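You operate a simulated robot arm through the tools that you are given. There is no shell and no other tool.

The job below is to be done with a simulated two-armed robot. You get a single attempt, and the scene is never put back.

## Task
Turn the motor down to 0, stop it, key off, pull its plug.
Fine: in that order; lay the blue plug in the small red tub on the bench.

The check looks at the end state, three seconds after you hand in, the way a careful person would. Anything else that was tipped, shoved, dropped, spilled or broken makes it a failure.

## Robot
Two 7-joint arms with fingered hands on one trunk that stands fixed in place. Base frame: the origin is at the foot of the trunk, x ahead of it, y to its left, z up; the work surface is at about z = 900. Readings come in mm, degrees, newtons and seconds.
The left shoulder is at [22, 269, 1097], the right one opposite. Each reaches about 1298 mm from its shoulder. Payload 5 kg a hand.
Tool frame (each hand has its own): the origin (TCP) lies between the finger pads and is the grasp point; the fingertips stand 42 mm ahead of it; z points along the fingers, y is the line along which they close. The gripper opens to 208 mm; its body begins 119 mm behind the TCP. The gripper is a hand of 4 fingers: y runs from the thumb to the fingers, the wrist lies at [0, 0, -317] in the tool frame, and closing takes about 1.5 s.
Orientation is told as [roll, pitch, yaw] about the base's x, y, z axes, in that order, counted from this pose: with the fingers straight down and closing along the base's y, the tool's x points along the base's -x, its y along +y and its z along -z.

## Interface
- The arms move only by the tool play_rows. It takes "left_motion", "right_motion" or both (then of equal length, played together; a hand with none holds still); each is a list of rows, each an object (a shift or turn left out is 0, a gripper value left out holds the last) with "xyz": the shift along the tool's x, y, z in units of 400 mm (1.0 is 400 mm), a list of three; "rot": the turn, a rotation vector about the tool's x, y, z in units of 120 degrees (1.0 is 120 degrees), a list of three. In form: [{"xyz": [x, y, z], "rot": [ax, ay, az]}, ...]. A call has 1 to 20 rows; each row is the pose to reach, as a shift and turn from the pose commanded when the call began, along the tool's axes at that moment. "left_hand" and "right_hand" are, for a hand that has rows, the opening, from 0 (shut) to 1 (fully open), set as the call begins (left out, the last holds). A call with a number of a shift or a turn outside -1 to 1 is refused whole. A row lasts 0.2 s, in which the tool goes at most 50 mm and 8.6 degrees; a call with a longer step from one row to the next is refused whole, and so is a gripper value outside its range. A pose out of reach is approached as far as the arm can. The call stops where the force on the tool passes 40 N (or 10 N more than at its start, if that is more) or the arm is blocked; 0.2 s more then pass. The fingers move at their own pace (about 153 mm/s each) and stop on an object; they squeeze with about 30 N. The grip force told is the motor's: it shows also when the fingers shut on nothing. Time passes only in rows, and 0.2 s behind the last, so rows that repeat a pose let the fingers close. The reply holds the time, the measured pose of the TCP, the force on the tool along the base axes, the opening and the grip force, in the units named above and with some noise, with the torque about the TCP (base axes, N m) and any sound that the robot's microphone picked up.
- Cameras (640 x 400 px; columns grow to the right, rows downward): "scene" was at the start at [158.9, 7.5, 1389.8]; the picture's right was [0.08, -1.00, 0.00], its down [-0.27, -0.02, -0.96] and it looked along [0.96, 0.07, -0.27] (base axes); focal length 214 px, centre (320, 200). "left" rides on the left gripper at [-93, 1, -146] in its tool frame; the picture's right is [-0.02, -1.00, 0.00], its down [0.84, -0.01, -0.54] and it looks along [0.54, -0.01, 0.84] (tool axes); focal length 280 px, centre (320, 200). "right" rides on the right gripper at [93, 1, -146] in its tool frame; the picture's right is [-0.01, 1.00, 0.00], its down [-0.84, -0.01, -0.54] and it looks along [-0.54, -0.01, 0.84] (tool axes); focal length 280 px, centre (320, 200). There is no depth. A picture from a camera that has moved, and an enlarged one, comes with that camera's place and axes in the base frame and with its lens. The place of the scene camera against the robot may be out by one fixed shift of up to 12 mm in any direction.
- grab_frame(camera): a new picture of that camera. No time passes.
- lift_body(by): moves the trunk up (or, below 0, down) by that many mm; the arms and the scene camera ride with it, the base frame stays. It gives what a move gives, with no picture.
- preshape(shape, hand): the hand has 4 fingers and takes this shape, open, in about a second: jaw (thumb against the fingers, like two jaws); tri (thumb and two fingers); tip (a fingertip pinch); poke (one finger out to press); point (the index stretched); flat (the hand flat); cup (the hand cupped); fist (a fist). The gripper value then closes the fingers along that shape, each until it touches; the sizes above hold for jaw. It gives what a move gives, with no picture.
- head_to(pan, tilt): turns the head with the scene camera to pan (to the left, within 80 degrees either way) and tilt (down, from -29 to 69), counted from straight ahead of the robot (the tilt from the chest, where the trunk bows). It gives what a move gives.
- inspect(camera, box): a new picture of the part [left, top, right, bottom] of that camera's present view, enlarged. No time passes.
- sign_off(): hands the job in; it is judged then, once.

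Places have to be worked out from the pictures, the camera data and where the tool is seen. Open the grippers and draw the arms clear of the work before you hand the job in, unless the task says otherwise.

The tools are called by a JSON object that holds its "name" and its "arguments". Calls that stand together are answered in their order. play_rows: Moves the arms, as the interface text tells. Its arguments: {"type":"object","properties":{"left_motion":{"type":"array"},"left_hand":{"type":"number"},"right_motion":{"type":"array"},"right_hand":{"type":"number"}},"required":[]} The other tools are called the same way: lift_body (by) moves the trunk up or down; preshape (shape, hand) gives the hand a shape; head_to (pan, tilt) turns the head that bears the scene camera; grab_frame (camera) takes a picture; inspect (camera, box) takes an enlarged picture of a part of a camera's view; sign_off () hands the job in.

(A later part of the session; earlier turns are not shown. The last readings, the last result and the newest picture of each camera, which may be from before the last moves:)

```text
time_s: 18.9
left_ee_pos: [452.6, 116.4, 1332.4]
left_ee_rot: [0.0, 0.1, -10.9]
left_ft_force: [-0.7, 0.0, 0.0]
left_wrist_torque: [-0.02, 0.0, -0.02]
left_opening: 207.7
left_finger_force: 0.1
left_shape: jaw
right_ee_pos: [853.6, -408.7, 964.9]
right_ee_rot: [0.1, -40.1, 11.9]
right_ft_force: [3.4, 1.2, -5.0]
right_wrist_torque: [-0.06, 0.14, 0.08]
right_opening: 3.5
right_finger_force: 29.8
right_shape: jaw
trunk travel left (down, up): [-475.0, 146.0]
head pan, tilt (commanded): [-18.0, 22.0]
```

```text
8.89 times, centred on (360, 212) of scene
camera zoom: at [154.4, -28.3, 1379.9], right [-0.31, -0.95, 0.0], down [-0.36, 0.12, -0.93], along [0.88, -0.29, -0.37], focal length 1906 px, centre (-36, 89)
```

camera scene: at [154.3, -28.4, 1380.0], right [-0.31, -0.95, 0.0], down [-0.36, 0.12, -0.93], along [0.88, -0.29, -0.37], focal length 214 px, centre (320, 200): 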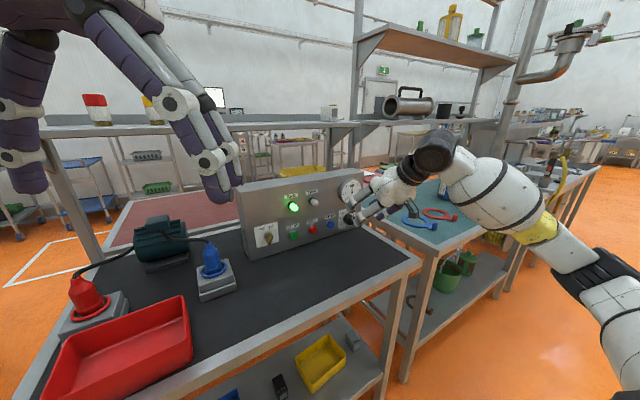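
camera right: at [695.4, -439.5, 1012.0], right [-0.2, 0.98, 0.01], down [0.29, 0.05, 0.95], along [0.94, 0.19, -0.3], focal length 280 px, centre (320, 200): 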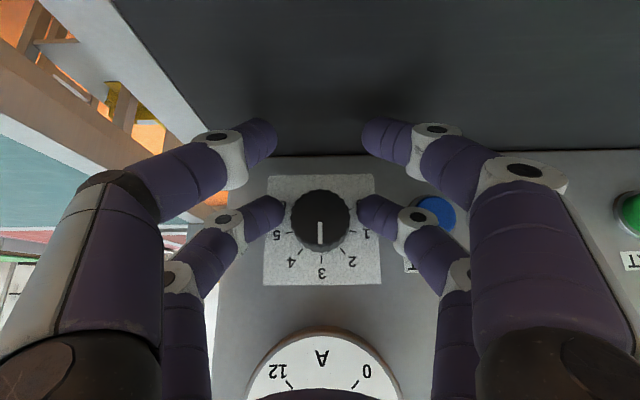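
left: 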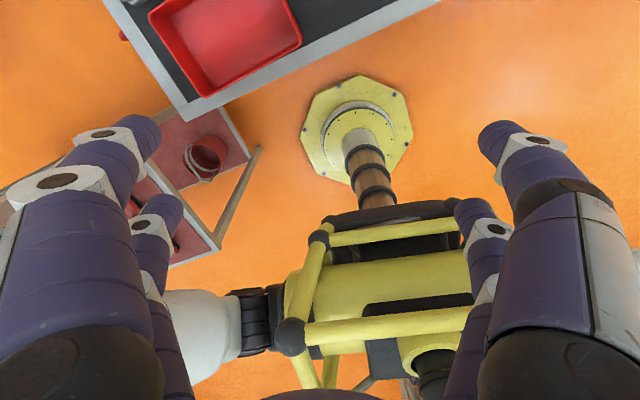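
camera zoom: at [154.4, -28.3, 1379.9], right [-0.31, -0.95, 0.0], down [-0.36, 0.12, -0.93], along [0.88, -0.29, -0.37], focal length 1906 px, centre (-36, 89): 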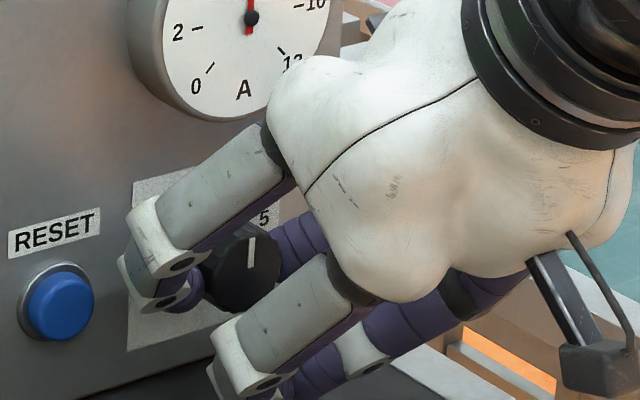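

The far pair has the knob and the other pair has shut in free air. I'll test a 12° counter-clockwise turn about the knob axis.

{"name": "play_rows", "arguments": {"right_motion": [{"xyz": [0, 0.0012, 0], "rot": [0.0383, 0, -0.0321]}, {"xyz": [0.0002, 0.0023, 0.0002], "rot": [0.0766, 0, -0.0643]}, {"xyz": [0.0002, 0.0023, 0.0002], "rot": [0.0766, 0, -0.0643]}]}}

{"name": "inspect", "arguments": {"camera": "right", "box": [220, 150, 460, 300]}}

{"name": "inspect", "arguments": {"camera": "scene", "box": [335, 175, 395, 235]}}

```text
time_s: 19.7
left_ee_pos: [453.2, 116.3, 1333.5]
left_ee_rot: [-0.1, -0.1, -11.0]
left_ft_force: [-0.7, 1.0, 0.7]
left_wrist_torque: [-0.01, 0.01, 0.0]
left_opening: 207.6
left_finger_force: 0.0
left_shape: jaw
right_ee_pos: [853.9, -408.6, 965.1]
right_ee_rot: [-15.5, -39.0, 21.9]
right_ft_force: [10.4, -4.1, -3.8]
right_wrist_torque: [0.0, 0.1, -0.33]
right_opening: 3.0
right_finger_force: 29.7
right_shape: jaw
trunk travel left (down, up): [-475.0, 146.0]
head pan, tilt (commanded): [-18.0, 22.0]
```

```text
2.67 times, centred on (340, 225) of right
camera zoom: at [690.1, -430.1, 1014.1], right [-0.19, 0.96, -0.2], down [0.25, 0.24, 0.94], along [0.95, 0.13, -0.29], focal length 748 px, centre (267, 133)
```

zoom: 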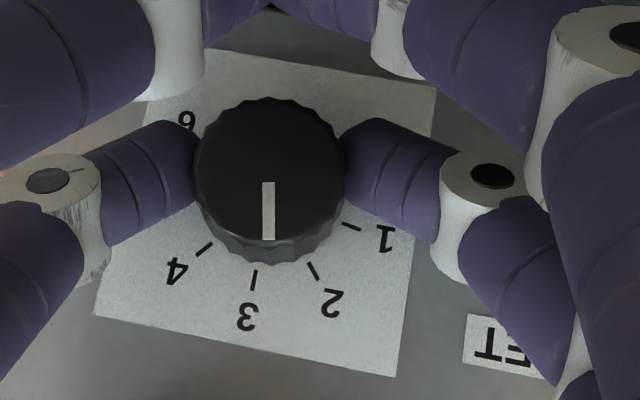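

```text
6.67 times, centred on (365, 205) of scene
camera zoom: at [154.9, -28.5, 1379.9], right [-0.31, -0.95, 0.0], down [-0.36, 0.12, -0.93], along [0.88, -0.29, -0.38], focal length 1430 px, centre (20, 167)
```

zoom: 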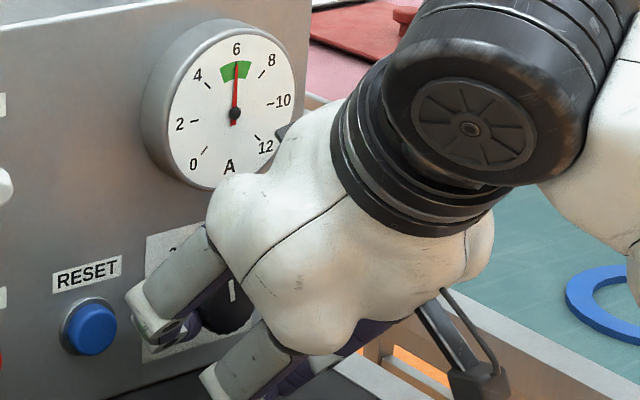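

The knob turned cleanly with the hand. I'll continue another 24°, keeping an eye on RESET clearance.

{"name": "play_rows", "arguments": {"right_motion": [{"xyz": [0, 0.0012, 0], "rot": [0.0383, 0, -0.0321]}, {"xyz": [0.0002, 0.0023, 0.0002], "rot": [0.0766, 0, -0.0643]}, {"xyz": [0.0004, 0.0035, 0.0004], "rot": [0.1149, 0, -0.0964]}, {"xyz": [0.0006, 0.0046, 0.0007], "rot": [0.1532, 0, -0.1286]}, {"xyz": [0.0006, 0.0046, 0.0007], "rot": [0.1532, 0, -0.1286]}]}}

{"name": "inspect", "arguments": {"camera": "right", "box": [220, 150, 460, 300]}}

{"name": "inspect", "arguments": {"camera": "scene", "box": [325, 165, 395, 235]}}

```text
time_s: 20.9
left_ee_pos: [453.9, 115.1, 1332.7]
left_ee_rot: [0.0, 0.0, -10.9]
left_ft_force: [-0.4, 0.4, -1.0]
left_wrist_torque: [0.0, 0.0, -0.02]
left_opening: 208.0
left_finger_force: 0.1
left_shape: jaw
right_ee_pos: [853.3, -407.9, 964.2]
right_ee_rot: [-43.5, -31.3, 38.2]
right_ft_force: [9.4, -10.2, -2.2]
right_wrist_torque: [0.0, 0.01, -0.57]
right_opening: 2.9
right_finger_force: 29.6
right_shape: jaw
trunk travel left (down, up): [-475.0, 146.0]
head pan, tilt (commanded): [-18.0, 22.0]
```

```text
2.67 times, centred on (340, 225) of right
camera zoom: at [685.8, -410.0, 1004.3], right [-0.16, 0.8, -0.58], down [0.18, 0.6, 0.78], along [0.97, 0.02, -0.24], focal length 748 px, centre (267, 133)
```

zoom: 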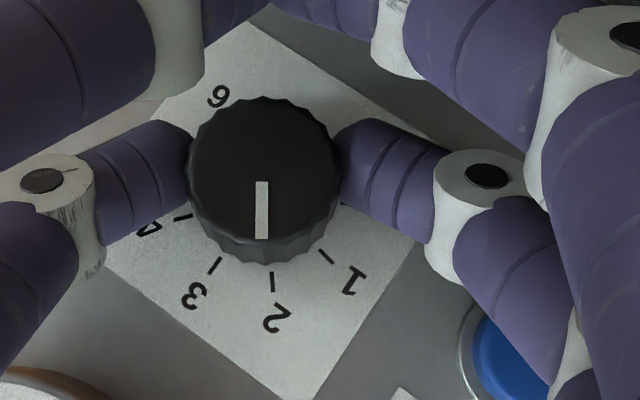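

```text
5.71 times, centred on (360, 200) of scene
camera zoom: at [154.7, -28.8, 1379.9], right [-0.31, -0.95, 0.0], down [-0.36, 0.12, -0.93], along [0.88, -0.29, -0.38], focal length 1226 px, centre (91, 200)
```

zoom: 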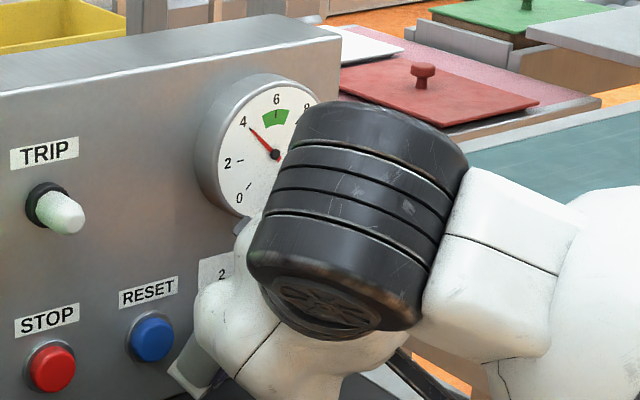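

The needle has dropped to about 4 A and the knob is near 2, so the turn works. A small sideways load is building, so I'll keep turning without extra shift.

{"name": "play_rows", "arguments": {"right_motion": [{"rot": [0.0383, 0, -0.0321]}, {"rot": [0.0766, 0, -0.0643]}, {"rot": [0.1149, 0, -0.0964]}, {"rot": [0.1532, 0, -0.1286]}, {"rot": [0.1532, 0, -0.1286]}]}}

{"name": "inspect", "arguments": {"camera": "right", "box": [220, 150, 460, 300]}}

{"name": "grab_frame", "arguments": {"camera": "scene"}}

```text
time_s: 22.1
left_ee_pos: [452.9, 114.2, 1332.0]
left_ee_rot: [0.0, -0.2, -11.0]
left_ft_force: [0.5, 0.2, 0.5]
left_wrist_torque: [-0.04, 0.02, -0.03]
left_opening: 207.7
left_finger_force: 0.1
left_shape: jaw
right_ee_pos: [853.5, -406.9, 963.5]
right_ee_rot: [-66.1, -18.7, 47.9]
right_ft_force: [7.4, -16.2, -0.8]
right_wrist_torque: [0.06, -0.14, -0.82]
right_opening: 3.0
right_finger_force: 30.0
right_shape: jaw
trunk travel left (down, up): [-475.0, 146.0]
head pan, tilt (commanded): [-18.0, 22.0]
```

```text
2.67 times, centred on (340, 225) of right
camera zoom: at [682.8, -396.4, 987.6], right [-0.09, 0.5, -0.86], down [0.12, 0.86, 0.49], along [0.99, -0.06, -0.14], focal length 748 px, centre (267, 133)
```

zoom: 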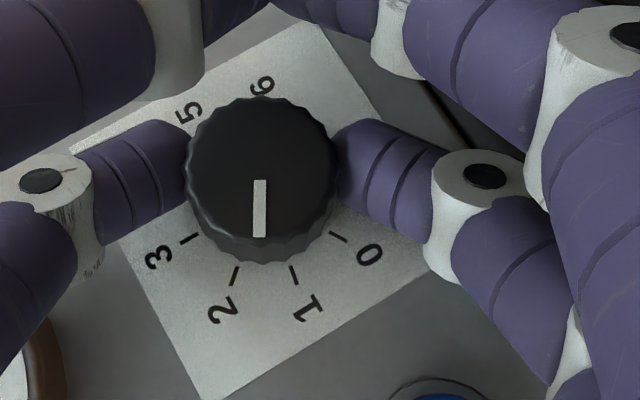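

```text
taken
camera scene: at [154.5, -29.3, 1379.9], right [-0.31, -0.95, 0.0], down [-0.36, 0.12, -0.93], along [0.88, -0.29, -0.38], focal length 214 px, centre (320, 200)
```

scene: 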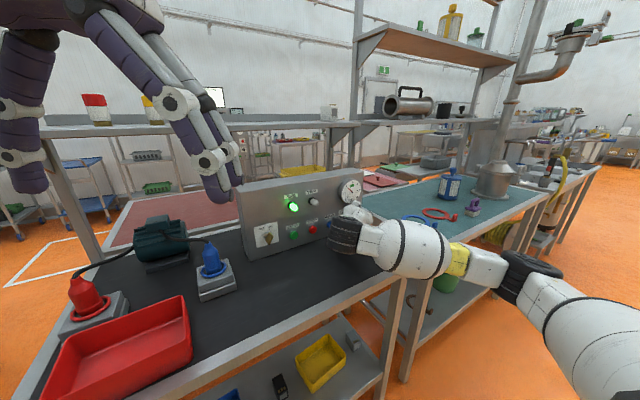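

The knob now reads about 1.5. The lower knuckle is getting close to the bench, so I'll check clearance before releasing.

{"name": "grab_frame", "arguments": {"camera": "right"}}

{"name": "inspect", "arguments": {"camera": "scene", "box": [310, 165, 410, 255]}}

```text
taken
camera right: at [682.8, -396.4, 987.6], right [-0.09, 0.5, -0.86], down [0.12, 0.86, 0.49], along [0.99, -0.06, -0.14], focal length 280 px, centre (320, 200)
```

right: 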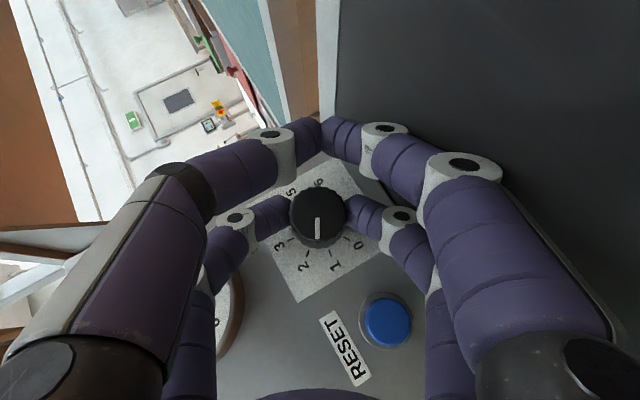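

```text
4.44 times, centred on (360, 210) of scene
camera zoom: at [154.5, -29.3, 1379.9], right [-0.31, -0.95, 0.0], down [-0.36, 0.12, -0.93], along [0.88, -0.29, -0.38], focal length 953 px, centre (142, 156)
```

zoom: 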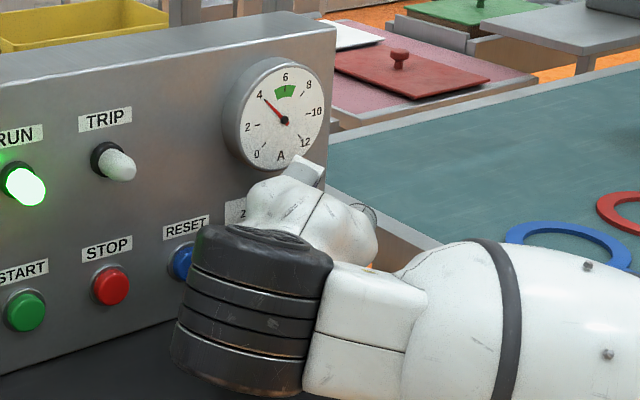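

Opening here would push the lower knuckle into the bench, so I'll turn back 30° to φ≈-30° where there's clearance. I'll release with a small opening there and regrip for the next stroke.

{"name": "play_rows", "arguments": {"right_motion": [{"rot": [-0.0383, 0, 0.0321]}, {"rot": [-0.0766, 0, 0.0643]}, {"rot": [-0.1149, 0, 0.0964]}, {"rot": [-0.1532, 0, 0.1286]}, {"rot": [-0.1915, 0, 0.1607]}, {"rot": [-0.1915, 0, 0.1607]}]}}

{"name": "play_rows", "arguments": {"right_motion": [{"xyz": [0, 0, 0]}, {"xyz": [0, 0, 0]}, {"xyz": [0, 0, 0]}], "right_hand": 0.22}}

{"name": "grab_frame", "arguments": {"camera": "right"}}

```text
time_s: 23.5
left_ee_pos: [452.9, 115.4, 1332.1]
left_ee_rot: [0.0, 0.1, -10.9]
left_ft_force: [0.7, -0.3, -0.8]
left_wrist_torque: [0.05, 0.01, 0.01]
left_opening: 208.1
left_finger_force: 0.0
left_shape: jaw
right_ee_pos: [852.5, -406.0, 963.5]
right_ee_rot: [-36.8, -34.0, 34.5]
right_ft_force: [4.2, -12.0, -3.5]
right_wrist_torque: [0.01, 0.07, -0.58]
right_opening: 3.0
right_finger_force: 30.0
right_shape: jaw
trunk travel left (down, up): [-475.0, 146.0]
head pan, tilt (commanded): [-18.0, 22.0]
```

```text
time_s: 24.3
left_ee_pos: [451.7, 116.2, 1332.7]
left_ee_rot: [0.1, 0.0, -10.9]
left_ft_force: [0.5, 0.1, 0.4]
left_wrist_torque: [-0.04, -0.03, 0.01]
left_opening: 207.8
left_finger_force: 0.1
left_shape: jaw
right_ee_pos: [853.2, -404.1, 965.6]
right_ee_rot: [-37.1, -33.9, 34.9]
right_ft_force: [0.3, 1.6, 6.2]
right_wrist_torque: [0.23, -0.01, -0.05]
right_opening: 45.4
right_finger_force: 0.0
right_shape: jaw
trunk travel left (down, up): [-475.0, 146.0]
head pan, tilt (commanded): [-18.0, 22.0]
```

```text
taken
camera right: at [686.2, -411.6, 1008.7], right [-0.17, 0.85, -0.49], down [0.19, 0.52, 0.83], along [0.97, 0.05, -0.25], focal length 280 px, centre (320, 200)
```

right: 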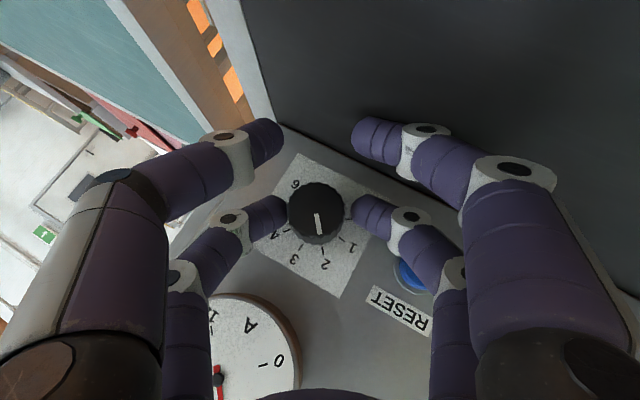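

Released with only a light brush. I'll retreat 28 mm straight out along the knob axis and look at the knob's pointer.

{"name": "play_rows", "arguments": {"right_motion": [{"xyz": [0.018, 0, -0.015]}, {"xyz": [0.036, 0, -0.03]}, {"xyz": [0.0536, 0, -0.045]}]}}

{"name": "inspect", "arguments": {"camera": "right", "box": [240, 130, 400, 270]}}

{"name": "inspect", "arguments": {"camera": "scene", "box": [310, 165, 410, 255]}}

```text
time_s: 25.1
left_ee_pos: [452.4, 116.2, 1333.2]
left_ee_rot: [0.0, 0.0, -11.0]
left_ft_force: [0.6, -0.5, -0.8]
left_wrist_torque: [0.02, 0.02, 0.02]
left_opening: 207.9
left_finger_force: 0.0
left_shape: jaw
right_ee_pos: [825.1, -410.9, 964.9]
right_ee_rot: [-37.0, -33.9, 34.7]
right_ft_force: [-1.3, 0.3, 5.5]
right_wrist_torque: [0.08, 0.04, 0.03]
right_opening: 45.2
right_finger_force: 0.1
right_shape: jaw
trunk travel left (down, up): [-475.0, 146.0]
head pan, tilt (commanded): [-18.0, 22.0]
```

```text
2.86 times, centred on (320, 200) of right
camera zoom: at [658.2, -418.4, 1008.2], right [-0.17, 0.85, -0.49], down [0.2, 0.52, 0.83], along [0.97, 0.04, -0.26], focal length 801 px, centre (320, 200)
```

zoom: 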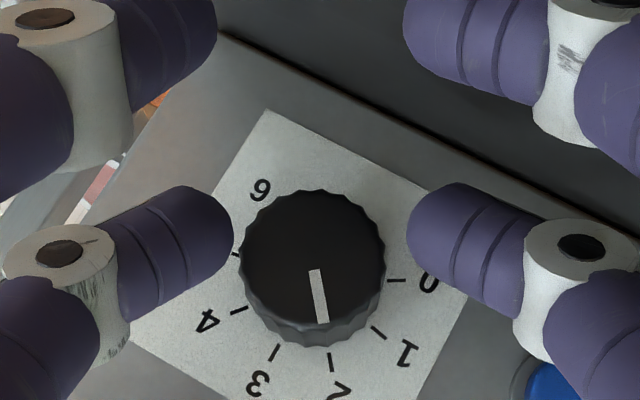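

```text
4.44 times, centred on (360, 210) of scene
camera zoom: at [153.9, -28.2, 1380.0], right [-0.31, -0.95, 0.0], down [-0.36, 0.12, -0.93], along [0.88, -0.29, -0.37], focal length 953 px, centre (142, 156)
```

zoom: 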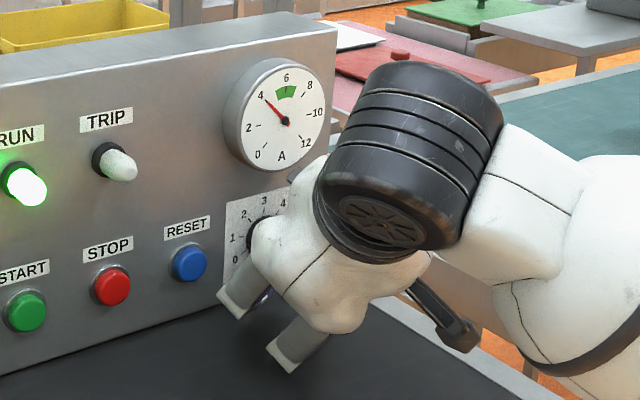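

The knob has settled at 2, matching the 4 A reading, so it seems to have detents. I'll lift slightly off the bench, rotate back to about 25° clockwise of upright, and use a steeper 60° approach for more bench clearance.

{"name": "play_rows", "arguments": {"right_motion": [{"xyz": [-0.0139, -0.0125, -0.0166]}, {"xyz": [-0.0139, -0.0125, -0.0166], "rot": [-0.0439, 0, 0.0368]}, {"xyz": [-0.0139, -0.0125, -0.0166], "rot": [-0.0878, 0, 0.0736]}, {"xyz": [-0.0139, -0.0125, -0.0166], "rot": [-0.1317, 0, 0.1105]}, {"xyz": [-0.0139, -0.0125, -0.0166], "rot": [-0.1755, 0, 0.1473]}, {"xyz": [-0.0139, -0.0125, -0.0166], "rot": [-0.2194, 0, 0.1841]}, {"xyz": [-0.0139, -0.0125, -0.0166], "rot": [-0.2633, 0, 0.221]}, {"xyz": [-0.0139, -0.0125, -0.0166], "rot": [-0.3072, 0, 0.2578]}, {"xyz": [-0.0139, -0.0125, -0.0166], "rot": [-0.3511, 0, 0.2946]}]}}

{"name": "play_rows", "arguments": {"right_motion": [{"rot": [0, 0.0417, 0]}, {"rot": [0, 0.0833, 0]}]}}

{"name": "grab_frame", "arguments": {"camera": "right"}}

{"name": "inspect", "arguments": {"camera": "scene", "box": [310, 165, 410, 255]}}

```text
time_s: 27.1
left_ee_pos: [452.8, 115.3, 1331.5]
left_ee_rot: [-0.1, 0.0, -11.0]
left_ft_force: [0.4, -1.0, -0.3]
left_wrist_torque: [0.06, 0.02, -0.02]
left_opening: 207.8
left_finger_force: 0.0
left_shape: jaw
right_ee_pos: [826.4, -411.0, 973.7]
right_ee_rot: [31.5, -35.7, -7.5]
right_ft_force: [-0.2, 0.1, -0.1]
right_wrist_torque: [0.0, 0.0, 0.03]
right_opening: 45.7
right_finger_force: 0.0
right_shape: jaw
trunk travel left (down, up): [-475.0, 146.0]
head pan, tilt (commanded): [-18.0, 22.0]
```

```text
time_s: 27.7
left_ee_pos: [451.9, 116.2, 1332.1]
left_ee_rot: [0.0, 0.0, -10.8]
left_ft_force: [0.4, 0.5, 0.5]
left_wrist_torque: [-0.02, -0.01, -0.01]
left_opening: 207.9
left_finger_force: 0.1
left_shape: jaw
right_ee_pos: [826.7, -411.3, 974.7]
right_ee_rot: [28.3, -27.0, -1.6]
right_ft_force: [-0.1, 0.3, -0.2]
right_wrist_torque: [0.02, -0.04, -0.05]
right_opening: 45.7
right_finger_force: 0.1
right_shape: jaw
trunk travel left (down, up): [-475.0, 146.0]
head pan, tilt (commanded): [-18.0, 22.0]
```

```text
taken
camera right: at [682.7, -474.5, 1046.9], right [-0.17, 0.89, 0.43], down [0.53, -0.28, 0.8], along [0.83, 0.37, -0.42], focal length 280 px, centre (320, 200)
```

right: 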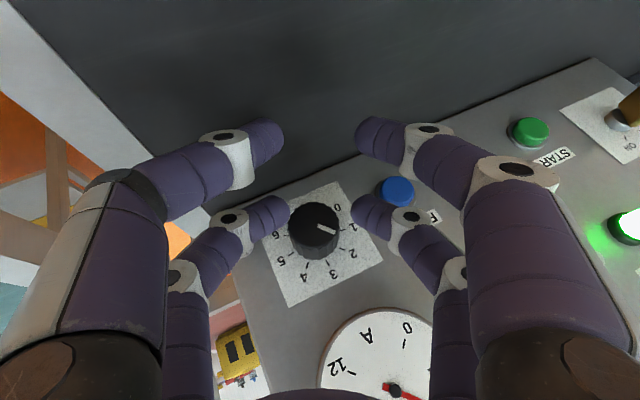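

```text
4.44 times, centred on (360, 210) of scene
camera zoom: at [153.9, -28.1, 1380.0], right [-0.31, -0.95, 0.0], down [-0.36, 0.12, -0.93], along [0.88, -0.29, -0.37], focal length 953 px, centre (142, 156)
```

zoom: 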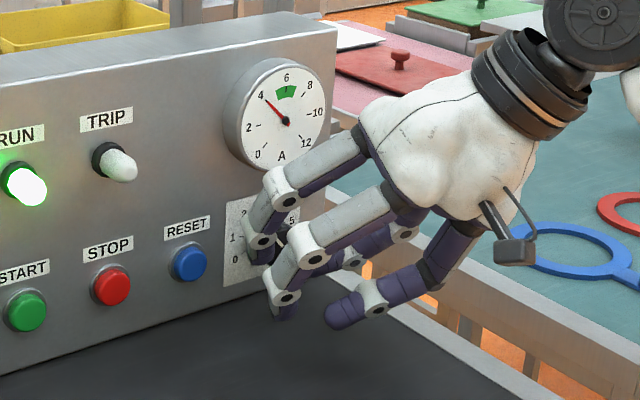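

I'll zoom in to measure the knob against the fingertips at this new orientation.

{"name": "inspect", "arguments": {"camera": "right", "box": [240, 160, 400, 300]}}

```text
2.86 times, centred on (320, 230) of right
camera zoom: at [682.7, -474.5, 1046.9], right [-0.17, 0.89, 0.43], down [0.53, -0.28, 0.8], along [0.83, 0.37, -0.42], focal length 801 px, centre (320, 114)
```

zoom: 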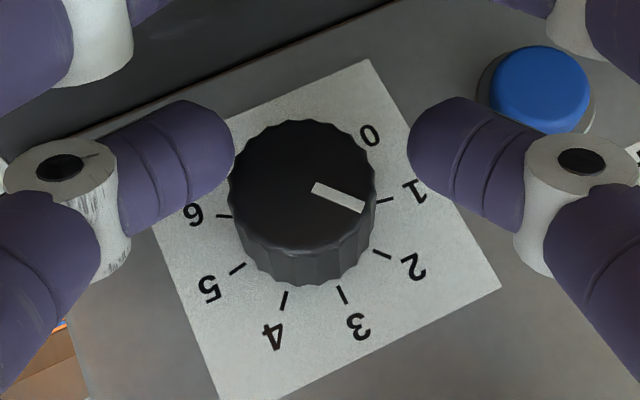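

The evidence (the light contact earlier plus the scene view) suggests the panel is about 8 mm nearer than I first assumed. I'll correct the alignment — about 6 mm in the hand's own up direction and 6 mm in -y — then advance 27 mm so the tips straddle the knob again.

{"name": "play_rows", "arguments": {"right_motion": [{"xyz": [-0.0081, -0.0155, -0.0141]}, {"xyz": [-0.0276, -0.0155, -0.0028]}, {"xyz": [-0.0471, -0.0155, 0.0084]}, {"xyz": [-0.0666, -0.0155, 0.0197]}, {"xyz": [-0.0666, -0.0155, 0.0197]}]}}

{"name": "inspect", "arguments": {"camera": "right", "box": [240, 160, 400, 300]}}

{"name": "inspect", "arguments": {"camera": "scene", "box": [310, 165, 410, 255]}}

```text
time_s: 28.9
left_ee_pos: [452.7, 114.9, 1332.5]
left_ee_rot: [0.0, 0.0, -11.0]
left_ft_force: [0.7, -0.4, -0.3]
left_wrist_torque: [-0.03, -0.01, 0.0]
left_opening: 208.1
left_finger_force: 0.0
left_shape: jaw
right_ee_pos: [853.7, -413.8, 977.9]
right_ee_rot: [28.4, -26.9, -1.7]
right_ft_force: [0.6, 0.7, -0.5]
right_wrist_torque: [0.04, 0.01, 0.02]
right_opening: 45.7
right_finger_force: 0.1
right_shape: jaw
trunk travel left (down, up): [-475.0, 146.0]
head pan, tilt (commanded): [-18.0, 22.0]
```

```text
2.86 times, centred on (320, 230) of right
camera zoom: at [711.5, -477.5, 1049.9], right [-0.17, 0.89, 0.43], down [0.53, -0.28, 0.8], along [0.83, 0.37, -0.42], focal length 801 px, centre (320, 114)
```

zoom: 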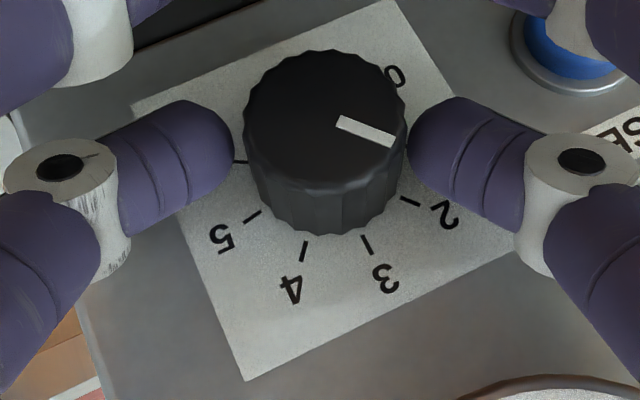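

```text
4.44 times, centred on (360, 210) of scene
camera zoom: at [154.0, -28.4, 1380.0], right [-0.31, -0.95, 0.0], down [-0.36, 0.12, -0.93], along [0.88, -0.29, -0.37], focal length 953 px, centre (142, 156)
```

zoom: 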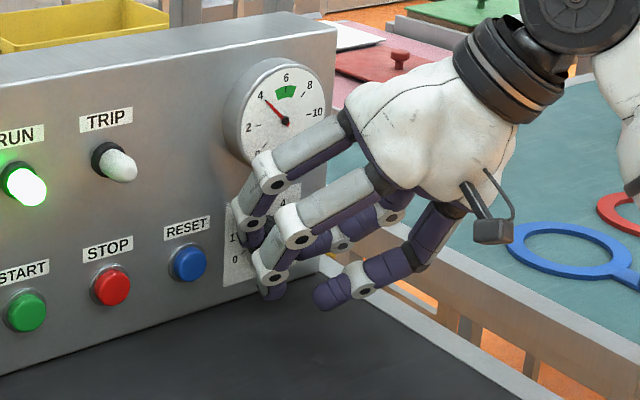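

The tips straddle the knob with no contact force. I'll close on it.

{"name": "play_rows", "arguments": {"right_motion": [{"xyz": [0, 0, 0]}, {"xyz": [0, 0, 0]}, {"xyz": [0, 0, 0]}, {"xyz": [0, 0, 0]}, {"xyz": [0, 0, 0]}], "right_hand": 0.0}}

{"name": "inspect", "arguments": {"camera": "right", "box": [240, 160, 400, 300]}}

```text
time_s: 30.1
left_ee_pos: [451.4, 116.2, 1332.5]
left_ee_rot: [0.0, 0.1, -10.9]
left_ft_force: [-1.0, -0.8, 0.4]
left_wrist_torque: [0.02, 0.02, 0.01]
left_opening: 208.0
left_finger_force: 0.0
left_shape: jaw
right_ee_pos: [854.3, -413.9, 976.7]
right_ee_rot: [28.3, -26.9, -1.7]
right_ft_force: [3.7, 0.5, -3.0]
right_wrist_torque: [-0.06, 0.03, -0.01]
right_opening: 2.9
right_finger_force: 29.9
right_shape: jaw
trunk travel left (down, up): [-475.0, 146.0]
head pan, tilt (commanded): [-18.0, 22.0]
```

```text
2.86 times, centred on (320, 230) of right
camera zoom: at [711.7, -477.3, 1049.7], right [-0.17, 0.89, 0.43], down [0.53, -0.28, 0.8], along [0.83, 0.37, -0.42], focal length 801 px, centre (320, 114)
```

zoom: 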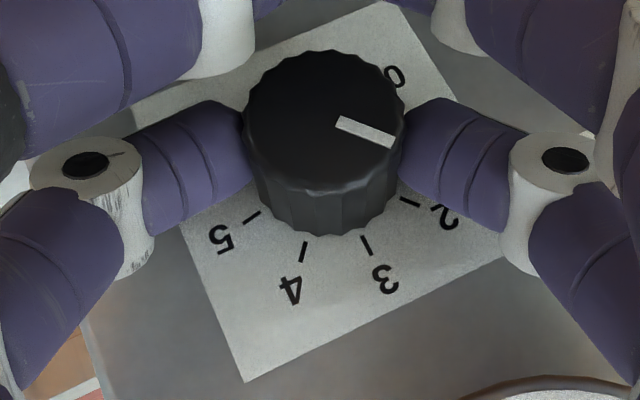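

Gripped again. I'll turn 30° counter-clockwise about the knob axis.

{"name": "play_rows", "arguments": {"right_motion": [{"xyz": [0.0001, 0.0024, 0.0001], "rot": [0.0433, 0, -0.025]}, {"xyz": [0.0002, 0.0047, 0.0004], "rot": [0.0866, 0, -0.05]}, {"xyz": [0.0006, 0.007, 0.001], "rot": [0.1299, 0, -0.075]}, {"xyz": [0.001, 0.0092, 0.0017], "rot": [0.1732, 0, -0.1]}, {"xyz": [0.0015, 0.0113, 0.0026], "rot": [0.2165, 0, -0.125]}, {"xyz": [0.0015, 0.0113, 0.0026], "rot": [0.2165, 0, -0.125]}]}}

{"name": "inspect", "arguments": {"camera": "right", "box": [240, 160, 400, 300]}}

{"name": "inspect", "arguments": {"camera": "scene", "box": [310, 165, 410, 255]}}

```text
time_s: 31.5
left_ee_pos: [452.1, 116.9, 1332.4]
left_ee_rot: [-0.1, 0.0, -11.0]
left_ft_force: [-0.1, -0.1, -0.9]
left_wrist_torque: [-0.02, 0.01, -0.03]
left_opening: 208.0
left_finger_force: 0.1
left_shape: jaw
right_ee_pos: [853.1, -408.5, 979.7]
right_ee_rot: [-5.9, -30.0, 14.9]
right_ft_force: [5.5, 7.2, 3.4]
right_wrist_torque: [0.11, -0.18, 0.25]
right_opening: 2.9
right_finger_force: 30.6
right_shape: jaw
trunk travel left (down, up): [-475.0, 146.0]
head pan, tilt (commanded): [-18.0, 22.0]
```

```text
2.86 times, centred on (320, 230) of right
camera zoom: at [701.7, -431.6, 1057.7], right [-0.19, 0.98, -0.08], down [0.44, 0.16, 0.89], along [0.88, 0.14, -0.46], focal length 801 px, centre (320, 114)
```

zoom: 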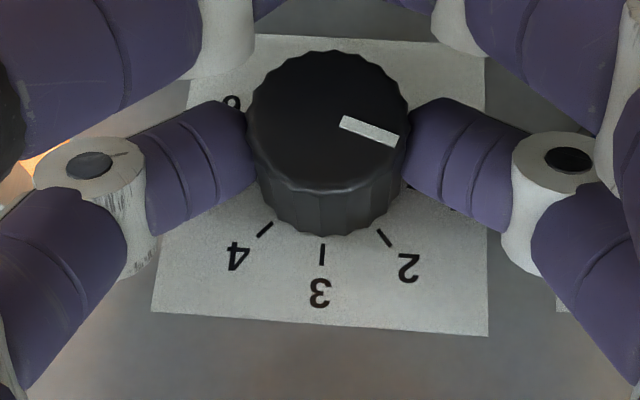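

```text
4.44 times, centred on (360, 210) of scene
camera zoom: at [154.1, -27.6, 1380.0], right [-0.31, -0.95, 0.0], down [-0.36, 0.12, -0.93], along [0.88, -0.29, -0.37], focal length 953 px, centre (142, 156)
```

zoom: 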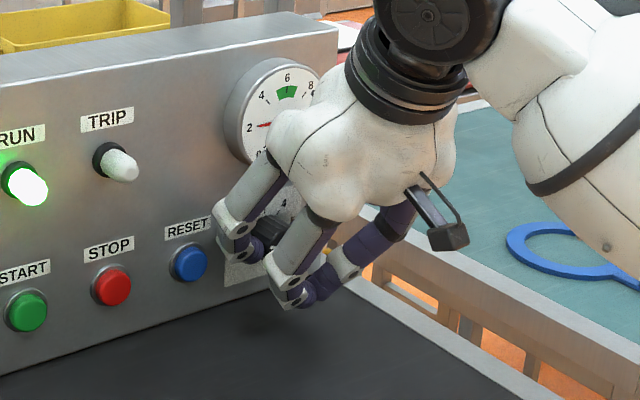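

The knob follows and the needle has dropped to about 2 A. I'll turn another 36°.

{"name": "play_rows", "arguments": {"right_motion": [{"xyz": [0.0001, 0.0024, 0.0001], "rot": [0.0433, 0, -0.025]}, {"xyz": [0.0002, 0.0047, 0.0004], "rot": [0.0866, 0, -0.05]}, {"xyz": [0.0006, 0.007, 0.001], "rot": [0.1299, 0, -0.075]}, {"xyz": [0.001, 0.0092, 0.0017], "rot": [0.1732, 0, -0.1]}, {"xyz": [0.0015, 0.0113, 0.0026], "rot": [0.2165, 0, -0.125]}, {"xyz": [0.0021, 0.0132, 0.0037], "rot": [0.2598, 0, -0.15]}, {"xyz": [0.0021, 0.0132, 0.0037], "rot": [0.2598, 0, -0.15]}]}}

{"name": "inspect", "arguments": {"camera": "right", "box": [240, 160, 400, 300]}}

{"name": "inspect", "arguments": {"camera": "scene", "box": [310, 165, 410, 255]}}

```text
time_s: 33.1
left_ee_pos: [452.2, 118.0, 1331.9]
left_ee_rot: [-0.1, 0.0, -10.8]
left_ft_force: [-0.1, 0.1, -0.3]
left_wrist_torque: [-0.04, 0.02, -0.01]
left_opening: 207.8
left_finger_force: 0.0
left_shape: jaw
right_ee_pos: [852.4, -402.6, 978.1]
right_ee_rot: [-45.2, -22.1, 32.8]
right_ft_force: [4.7, 18.0, 8.4]
right_wrist_torque: [0.22, -0.34, 0.76]
right_opening: 3.3
right_finger_force: 30.2
right_shape: jaw
trunk travel left (down, up): [-475.0, 146.0]
head pan, tilt (commanded): [-18.0, 22.0]
```

```text
2.86 times, centred on (320, 230) of right
camera zoom: at [691.0, -381.3, 1035.8], right [-0.15, 0.74, -0.65], down [0.33, 0.66, 0.68], along [0.93, -0.12, -0.34], focal length 801 px, centre (320, 114)
```

zoom: 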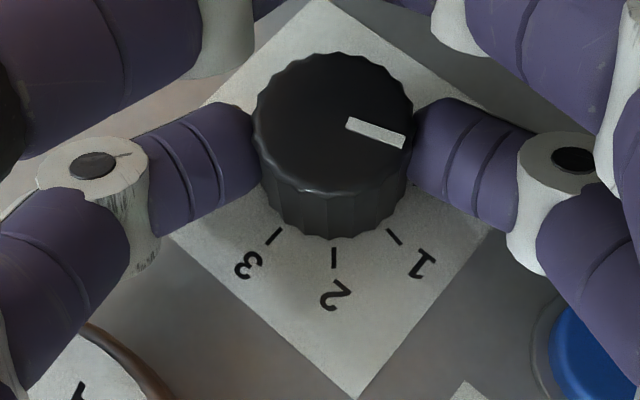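

```text
4.44 times, centred on (360, 210) of scene
camera zoom: at [153.9, -26.8, 1380.1], right [-0.31, -0.95, 0.0], down [-0.36, 0.11, -0.93], along [0.88, -0.29, -0.37], focal length 953 px, centre (142, 156)
```

zoom: 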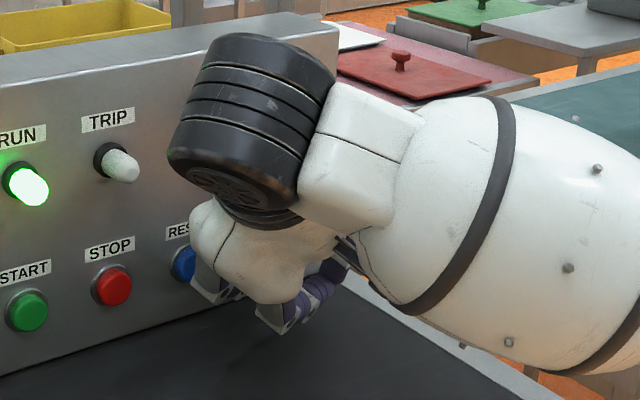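

The knob is at roughly 0.3. I'll ease the sideways load with a small shift and turn the remaining ~14° toward the 0 stop.

{"name": "play_rows", "arguments": {"right_motion": [{"xyz": [-0.0031, 0.0025, -0.0054]}, {"xyz": [-0.003, 0.0061, -0.0052], "rot": [0.0505, 0, -0.0292]}, {"xyz": [-0.0027, 0.0096, -0.0046], "rot": [0.101, 0, -0.0583]}, {"xyz": [-0.0027, 0.0096, -0.0046], "rot": [0.101, 0, -0.0583]}]}}

{"name": "inspect", "arguments": {"camera": "right", "box": [240, 160, 400, 300]}}

```text
time_s: 34.1
left_ee_pos: [452.6, 116.7, 1330.7]
left_ee_rot: [-0.1, 0.1, -10.9]
left_ft_force: [-0.1, 0.8, 0.5]
left_wrist_torque: [0.0, 0.02, 0.0]
left_opening: 207.8
left_finger_force: 0.0
left_shape: jaw
right_ee_pos: [850.3, -399.6, 976.1]
right_ee_rot: [-58.8, -16.6, 37.2]
right_ft_force: [5.1, 15.1, 1.3]
right_wrist_torque: [0.57, -0.1, 0.64]
right_opening: 3.2
right_finger_force: 30.2
right_shape: jaw
trunk travel left (down, up): [-475.0, 146.0]
head pan, tilt (commanded): [-18.0, 22.0]
```

```text
2.86 times, centred on (320, 230) of right
camera zoom: at [687.7, -366.0, 1019.7], right [-0.11, 0.57, -0.82], down [0.3, 0.8, 0.52], along [0.95, -0.19, -0.26], focal length 801 px, centre (320, 114)
```

zoom: 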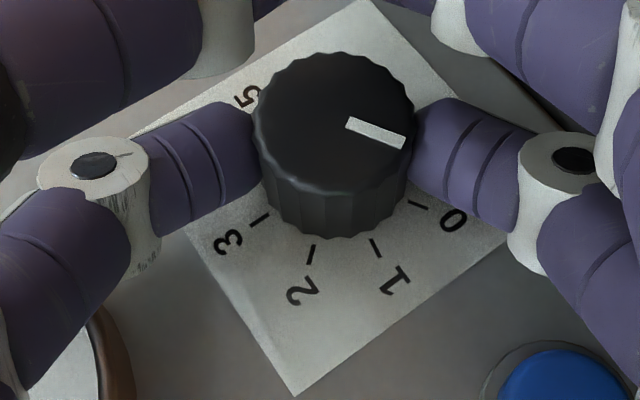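

The pointer now lines up with the 0 tick. I'll release with a small opening and retreat straight out along the knob axis.

{"name": "play_rows", "arguments": {"right_motion": [{"xyz": [0, 0, 0]}, {"xyz": [0, 0, 0]}], "right_hand": 0.215}}

{"name": "play_rows", "arguments": {"right_motion": [{"xyz": [0.0216, 0, -0.0125]}, {"xyz": [0.0433, 0, -0.025]}, {"xyz": [0.0649, 0, -0.0375]}, {"xyz": [0.0866, 0, -0.05]}]}}

{"name": "inspect", "arguments": {"camera": "right", "box": [220, 130, 420, 300]}}

{"name": "inspect", "arguments": {"camera": "scene", "box": [310, 165, 410, 255]}}

```text
time_s: 34.7
left_ee_pos: [452.6, 114.8, 1331.6]
left_ee_rot: [-0.1, 0.0, -11.1]
left_ft_force: [0.4, -0.4, -0.8]
left_wrist_torque: [0.02, 0.01, -0.02]
left_opening: 208.0
left_finger_force: 0.2
left_shape: jaw
right_ee_pos: [850.2, -403.9, 975.6]
right_ee_rot: [-59.0, -16.6, 37.0]
right_ft_force: [0.2, 0.0, -1.9]
right_wrist_torque: [-0.05, 0.09, 0.0]
right_opening: 44.7
right_finger_force: 0.0
right_shape: jaw
trunk travel left (down, up): [-475.0, 146.0]
head pan, tilt (commanded): [-18.0, 22.0]
```

```text
time_s: 35.7
left_ee_pos: [452.5, 115.4, 1331.6]
left_ee_rot: [0.0, 0.0, -11.0]
left_ft_force: [-0.2, 0.1, -0.2]
left_wrist_torque: [0.0, 0.0, 0.02]
left_opening: 207.6
left_finger_force: 0.1
left_shape: jaw
right_ee_pos: [811.9, -408.6, 973.9]
right_ee_rot: [-58.8, -16.7, 37.3]
right_ft_force: [0.5, 0.2, 0.3]
right_wrist_torque: [0.0, 0.0, -0.01]
right_opening: 44.5
right_finger_force: 0.0
right_shape: jaw
trunk travel left (down, up): [-475.0, 146.0]
head pan, tilt (commanded): [-18.0, 22.0]
```

```text
2.35 times, centred on (320, 215) of right
camera zoom: at [648.0, -374.9, 1018.4], right [-0.11, 0.57, -0.81], down [0.3, 0.8, 0.52], along [0.95, -0.19, -0.26], focal length 660 px, centre (320, 165)
```

zoom: 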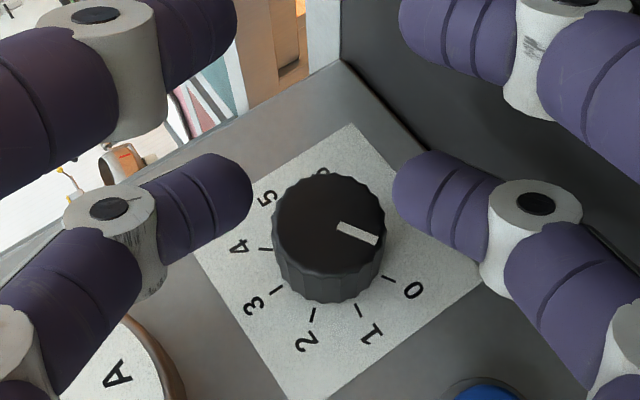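

```text
4.44 times, centred on (360, 210) of scene
camera zoom: at [153.9, -28.2, 1380.0], right [-0.31, -0.95, 0.0], down [-0.36, 0.12, -0.93], along [0.88, -0.29, -0.37], focal length 953 px, centre (142, 156)
```

zoom: 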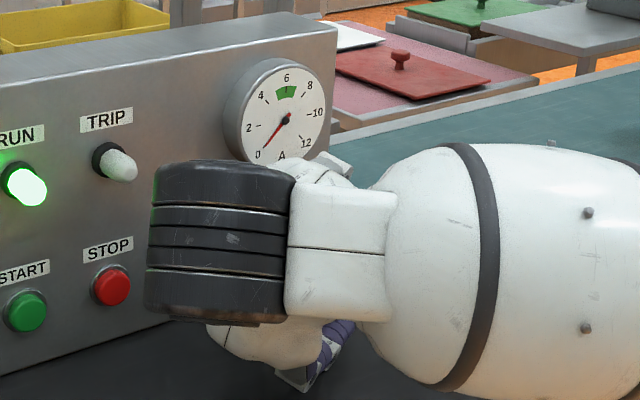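

The needle reads 0 A and the knob is on 0. Next I back out and up, and return the hand to upright over the bench.

{"name": "play_rows", "arguments": {"right_motion": [{"xyz": [0.022, -0.03, -0.037]}, {"xyz": [0.044, -0.061, -0.075], "rot": [-0.0567, 0, 0.0327]}, {"xyz": [0.065, -0.092, -0.112], "rot": [-0.1134, 0, 0.0655]}, {"xyz": [0.087, -0.123, -0.1495], "rot": [-0.1701, 0, 0.0982]}, {"xyz": [0.087, -0.123, -0.1495], "rot": [-0.2268, 0, 0.131]}, {"xyz": [0.087, -0.123, -0.1495], "rot": [-0.2835, 0, 0.1637]}, {"xyz": [0.087, -0.123, -0.1495], "rot": [-0.3402, 0, 0.1965]}, {"xyz": [0.087, -0.123, -0.1495], "rot": [-0.3969, 0, 0.2292]}]}}

{"name": "preshape", "arguments": {"shape": "poke", "hand": "right"}}

{"name": "grab_frame", "arguments": {"camera": "right"}}

{"name": "grab_frame", "arguments": {"camera": "scene"}}

```text
time_s: 37.5
left_ee_pos: [453.6, 115.2, 1331.9]
left_ee_rot: [-0.1, 0.0, -11.0]
left_ft_force: [0.6, 0.3, 0.3]
left_wrist_torque: [0.08, -0.01, 0.04]
left_opening: 207.9
left_finger_force: 0.1
left_shape: jaw
right_ee_pos: [752.2, -421.5, 1035.7]
right_ee_rot: [0.2, -29.9, 12.0]
right_ft_force: [0.6, 0.5, 0.2]
right_wrist_torque: [0.02, -0.02, 0.04]
right_opening: 44.6
right_finger_force: 0.1
right_shape: jaw
trunk travel left (down, up): [-475.0, 146.0]
head pan, tilt (commanded): [-18.0, 22.0]
```

```text
time_s: 38.4
left_ee_pos: [452.2, 116.6, 1332.7]
left_ee_rot: [0.0, 0.0, -11.0]
left_ft_force: [-0.4, -0.1, -0.3]
left_wrist_torque: [-0.03, 0.01, 0.05]
left_opening: 207.8
left_finger_force: 0.1
left_shape: jaw
right_ee_pos: [753.7, -421.0, 1034.4]
right_ee_rot: [0.0, -30.0, 12.0]
right_ft_force: [0.3, 0.4, -0.3]
right_wrist_torque: [-0.03, 0.0, -0.01]
right_opening: 0.1
right_finger_force: 0.1
right_shape: poke
trunk travel left (down, up): [-475.0, 146.0]
head pan, tilt (commanded): [-18.0, 22.0]
```

```text
taken
camera right: at [603.1, -451.3, 1114.4], right [-0.2, 0.98, 0.01], down [0.45, 0.08, 0.89], along [0.87, 0.18, -0.46], focal length 280 px, centre (320, 200)
```

right: 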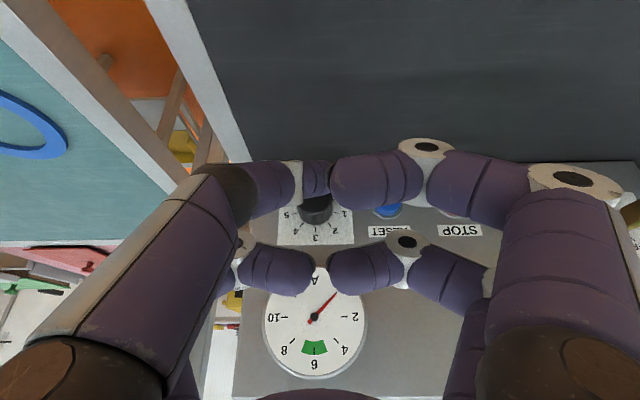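

```text
taken
camera scene: at [154.0, -28.1, 1380.0], right [-0.31, -0.95, 0.0], down [-0.36, 0.12, -0.93], along [0.88, -0.29, -0.37], focal length 214 px, centre (320, 200)
```

scene: 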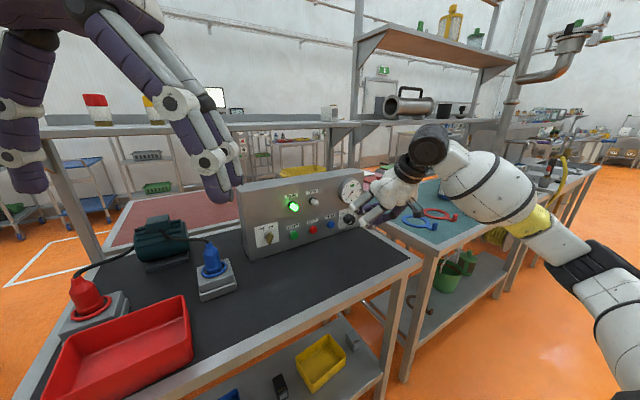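

Knob done. In "poke", I need the fingertip's exact place in the tool frame, so I'll zoom both cameras on it.

{"name": "inspect", "arguments": {"camera": "right", "box": [230, 130, 430, 300]}}

{"name": "inspect", "arguments": {"camera": "scene", "box": [335, 150, 435, 240]}}

```text
2.35 times, centred on (330, 215) of right
camera zoom: at [603.1, -451.3, 1114.4], right [-0.2, 0.98, 0.01], down [0.45, 0.08, 0.89], along [0.87, 0.18, -0.46], focal length 660 px, centre (296, 165)
```

zoom: 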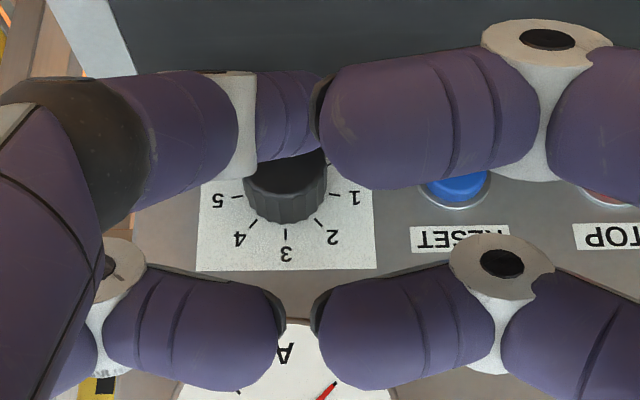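

```text
4.44 times, centred on (385, 195) of scene
camera zoom: at [154.0, -28.1, 1380.0], right [-0.31, -0.95, 0.0], down [-0.36, 0.12, -0.93], along [0.88, -0.29, -0.37], focal length 953 px, centre (31, 222)
```

zoom: 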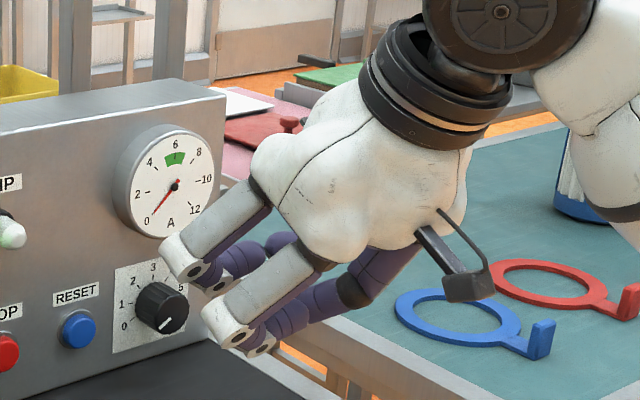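

In the scene view the knob clearly points at 0. For STOP I'll flatten the hand to about 20° below horizontal so the index tip leads, then move to a point about 60 mm in front of the STOP button, at roughly (861, -230, 966).

{"name": "play_rows", "arguments": {"right_motion": [{"rot": [0, -0.0667, 0]}, {"rot": [0, -0.1333, 0]}, {"rot": [0, -0.2, 0]}, {"rot": [0, -0.2667, 0]}, {"rot": [0, -0.3333, 0]}]}}

{"name": "play_rows", "arguments": {"right_motion": [{"xyz": [0.0177, 0.0824, 0.0318]}, {"xyz": [0.0354, 0.1648, 0.0635]}, {"xyz": [0.0531, 0.2472, 0.0953]}, {"xyz": [0.0708, 0.3296, 0.127]}, {"xyz": [0.0885, 0.412, 0.1588]}]}}

{"name": "grab_frame", "arguments": {"camera": "right"}}

{"name": "inspect", "arguments": {"camera": "scene", "box": [260, 180, 360, 265]}}

```text
time_s: 39.6
left_ee_pos: [452.0, 114.8, 1331.3]
left_ee_rot: [0.0, -0.1, -11.1]
left_ft_force: [-0.1, 0.0, -0.3]
left_wrist_torque: [0.06, 0.04, 0.0]
left_opening: 207.9
left_finger_force: 0.1
left_shape: jaw
right_ee_pos: [752.8, -421.3, 1036.4]
right_ee_rot: [-0.2, -70.0, 11.9]
right_ft_force: [0.3, -0.8, -0.3]
right_wrist_torque: [-0.01, 0.03, 0.04]
right_opening: 0.3
right_finger_force: 0.0
right_shape: poke
trunk travel left (down, up): [-475.0, 146.0]
head pan, tilt (commanded): [-18.0, 22.0]
```

```text
time_s: 40.8
left_ee_pos: [452.9, 115.4, 1332.2]
left_ee_rot: [0.0, 0.0, -10.9]
left_ft_force: [0.8, -0.7, -0.7]
left_wrist_torque: [-0.06, 0.07, 0.0]
left_opening: 207.5
left_finger_force: 0.1
left_shape: jaw
right_ee_pos: [765.0, -248.1, 978.3]
right_ee_rot: [-0.1, -70.0, 12.0]
right_ft_force: [-0.1, 0.1, 0.6]
right_wrist_torque: [-0.01, 0.07, 0.04]
right_opening: 0.0
right_finger_force: 0.0
right_shape: poke
trunk travel left (down, up): [-475.0, 146.0]
head pan, tilt (commanded): [-18.0, 22.0]
```

```text
taken
camera right: at [601.3, -281.8, 940.0], right [-0.2, 0.98, 0.01], down [-0.21, -0.06, 0.98], along [0.96, 0.19, 0.22], focal length 280 px, centre (320, 200)
```

right: 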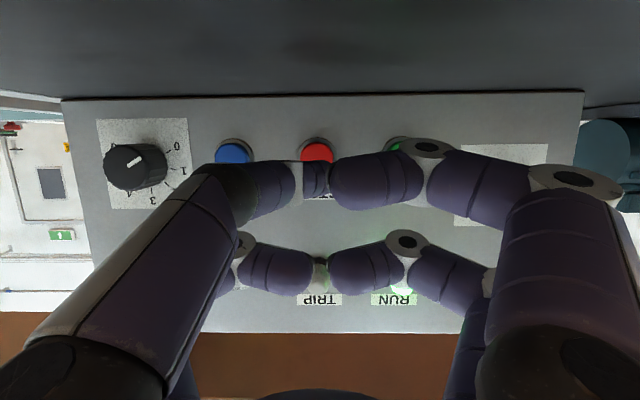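

```text
4.71 times, centred on (310, 222) of scene
camera zoom: at [154.2, -28.1, 1379.9], right [-0.31, -0.95, 0.0], down [-0.36, 0.12, -0.93], along [0.88, -0.29, -0.37], focal length 1009 px, centre (367, 94)
```

zoom: 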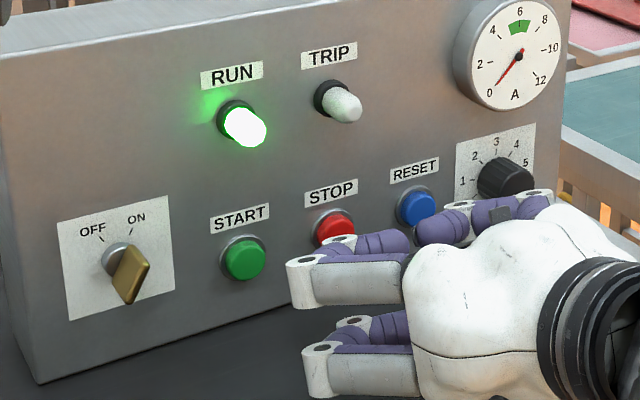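

The wrist camera now sees STOP just beyond the index fingertip. I'll zoom to measure the offset.

{"name": "inspect", "arguments": {"camera": "right", "box": [255, 110, 385, 210]}}

{"name": "inspect", "arguments": {"camera": "scene", "box": [305, 205, 355, 245]}}

```text
4.00 times, centred on (320, 160) of right
camera zoom: at [601.3, -281.8, 940.0], right [-0.2, 0.98, 0.01], down [-0.21, -0.06, 0.98], along [0.96, 0.19, 0.22], focal length 1122 px, centre (320, 360)
```

zoom: 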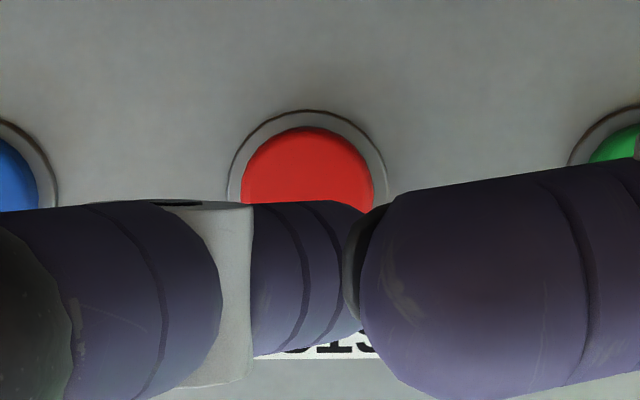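

```text
10.00 times, centred on (330, 225) of scene
camera zoom: at [154.2, -28.1, 1379.9], right [-0.31, -0.95, 0.0], down [-0.36, 0.12, -0.93], along [0.88, -0.29, -0.37], focal length 2145 px, centre (220, -50)
```

zoom: 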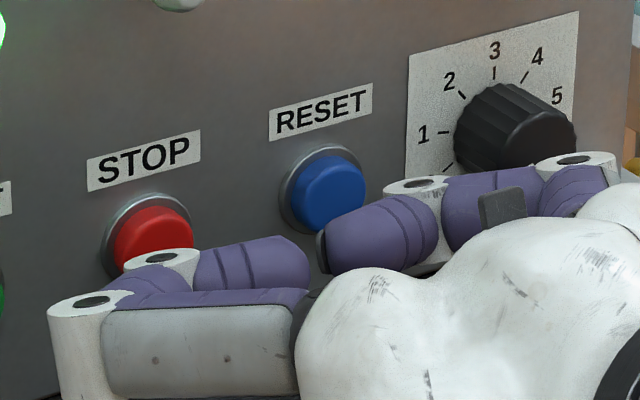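

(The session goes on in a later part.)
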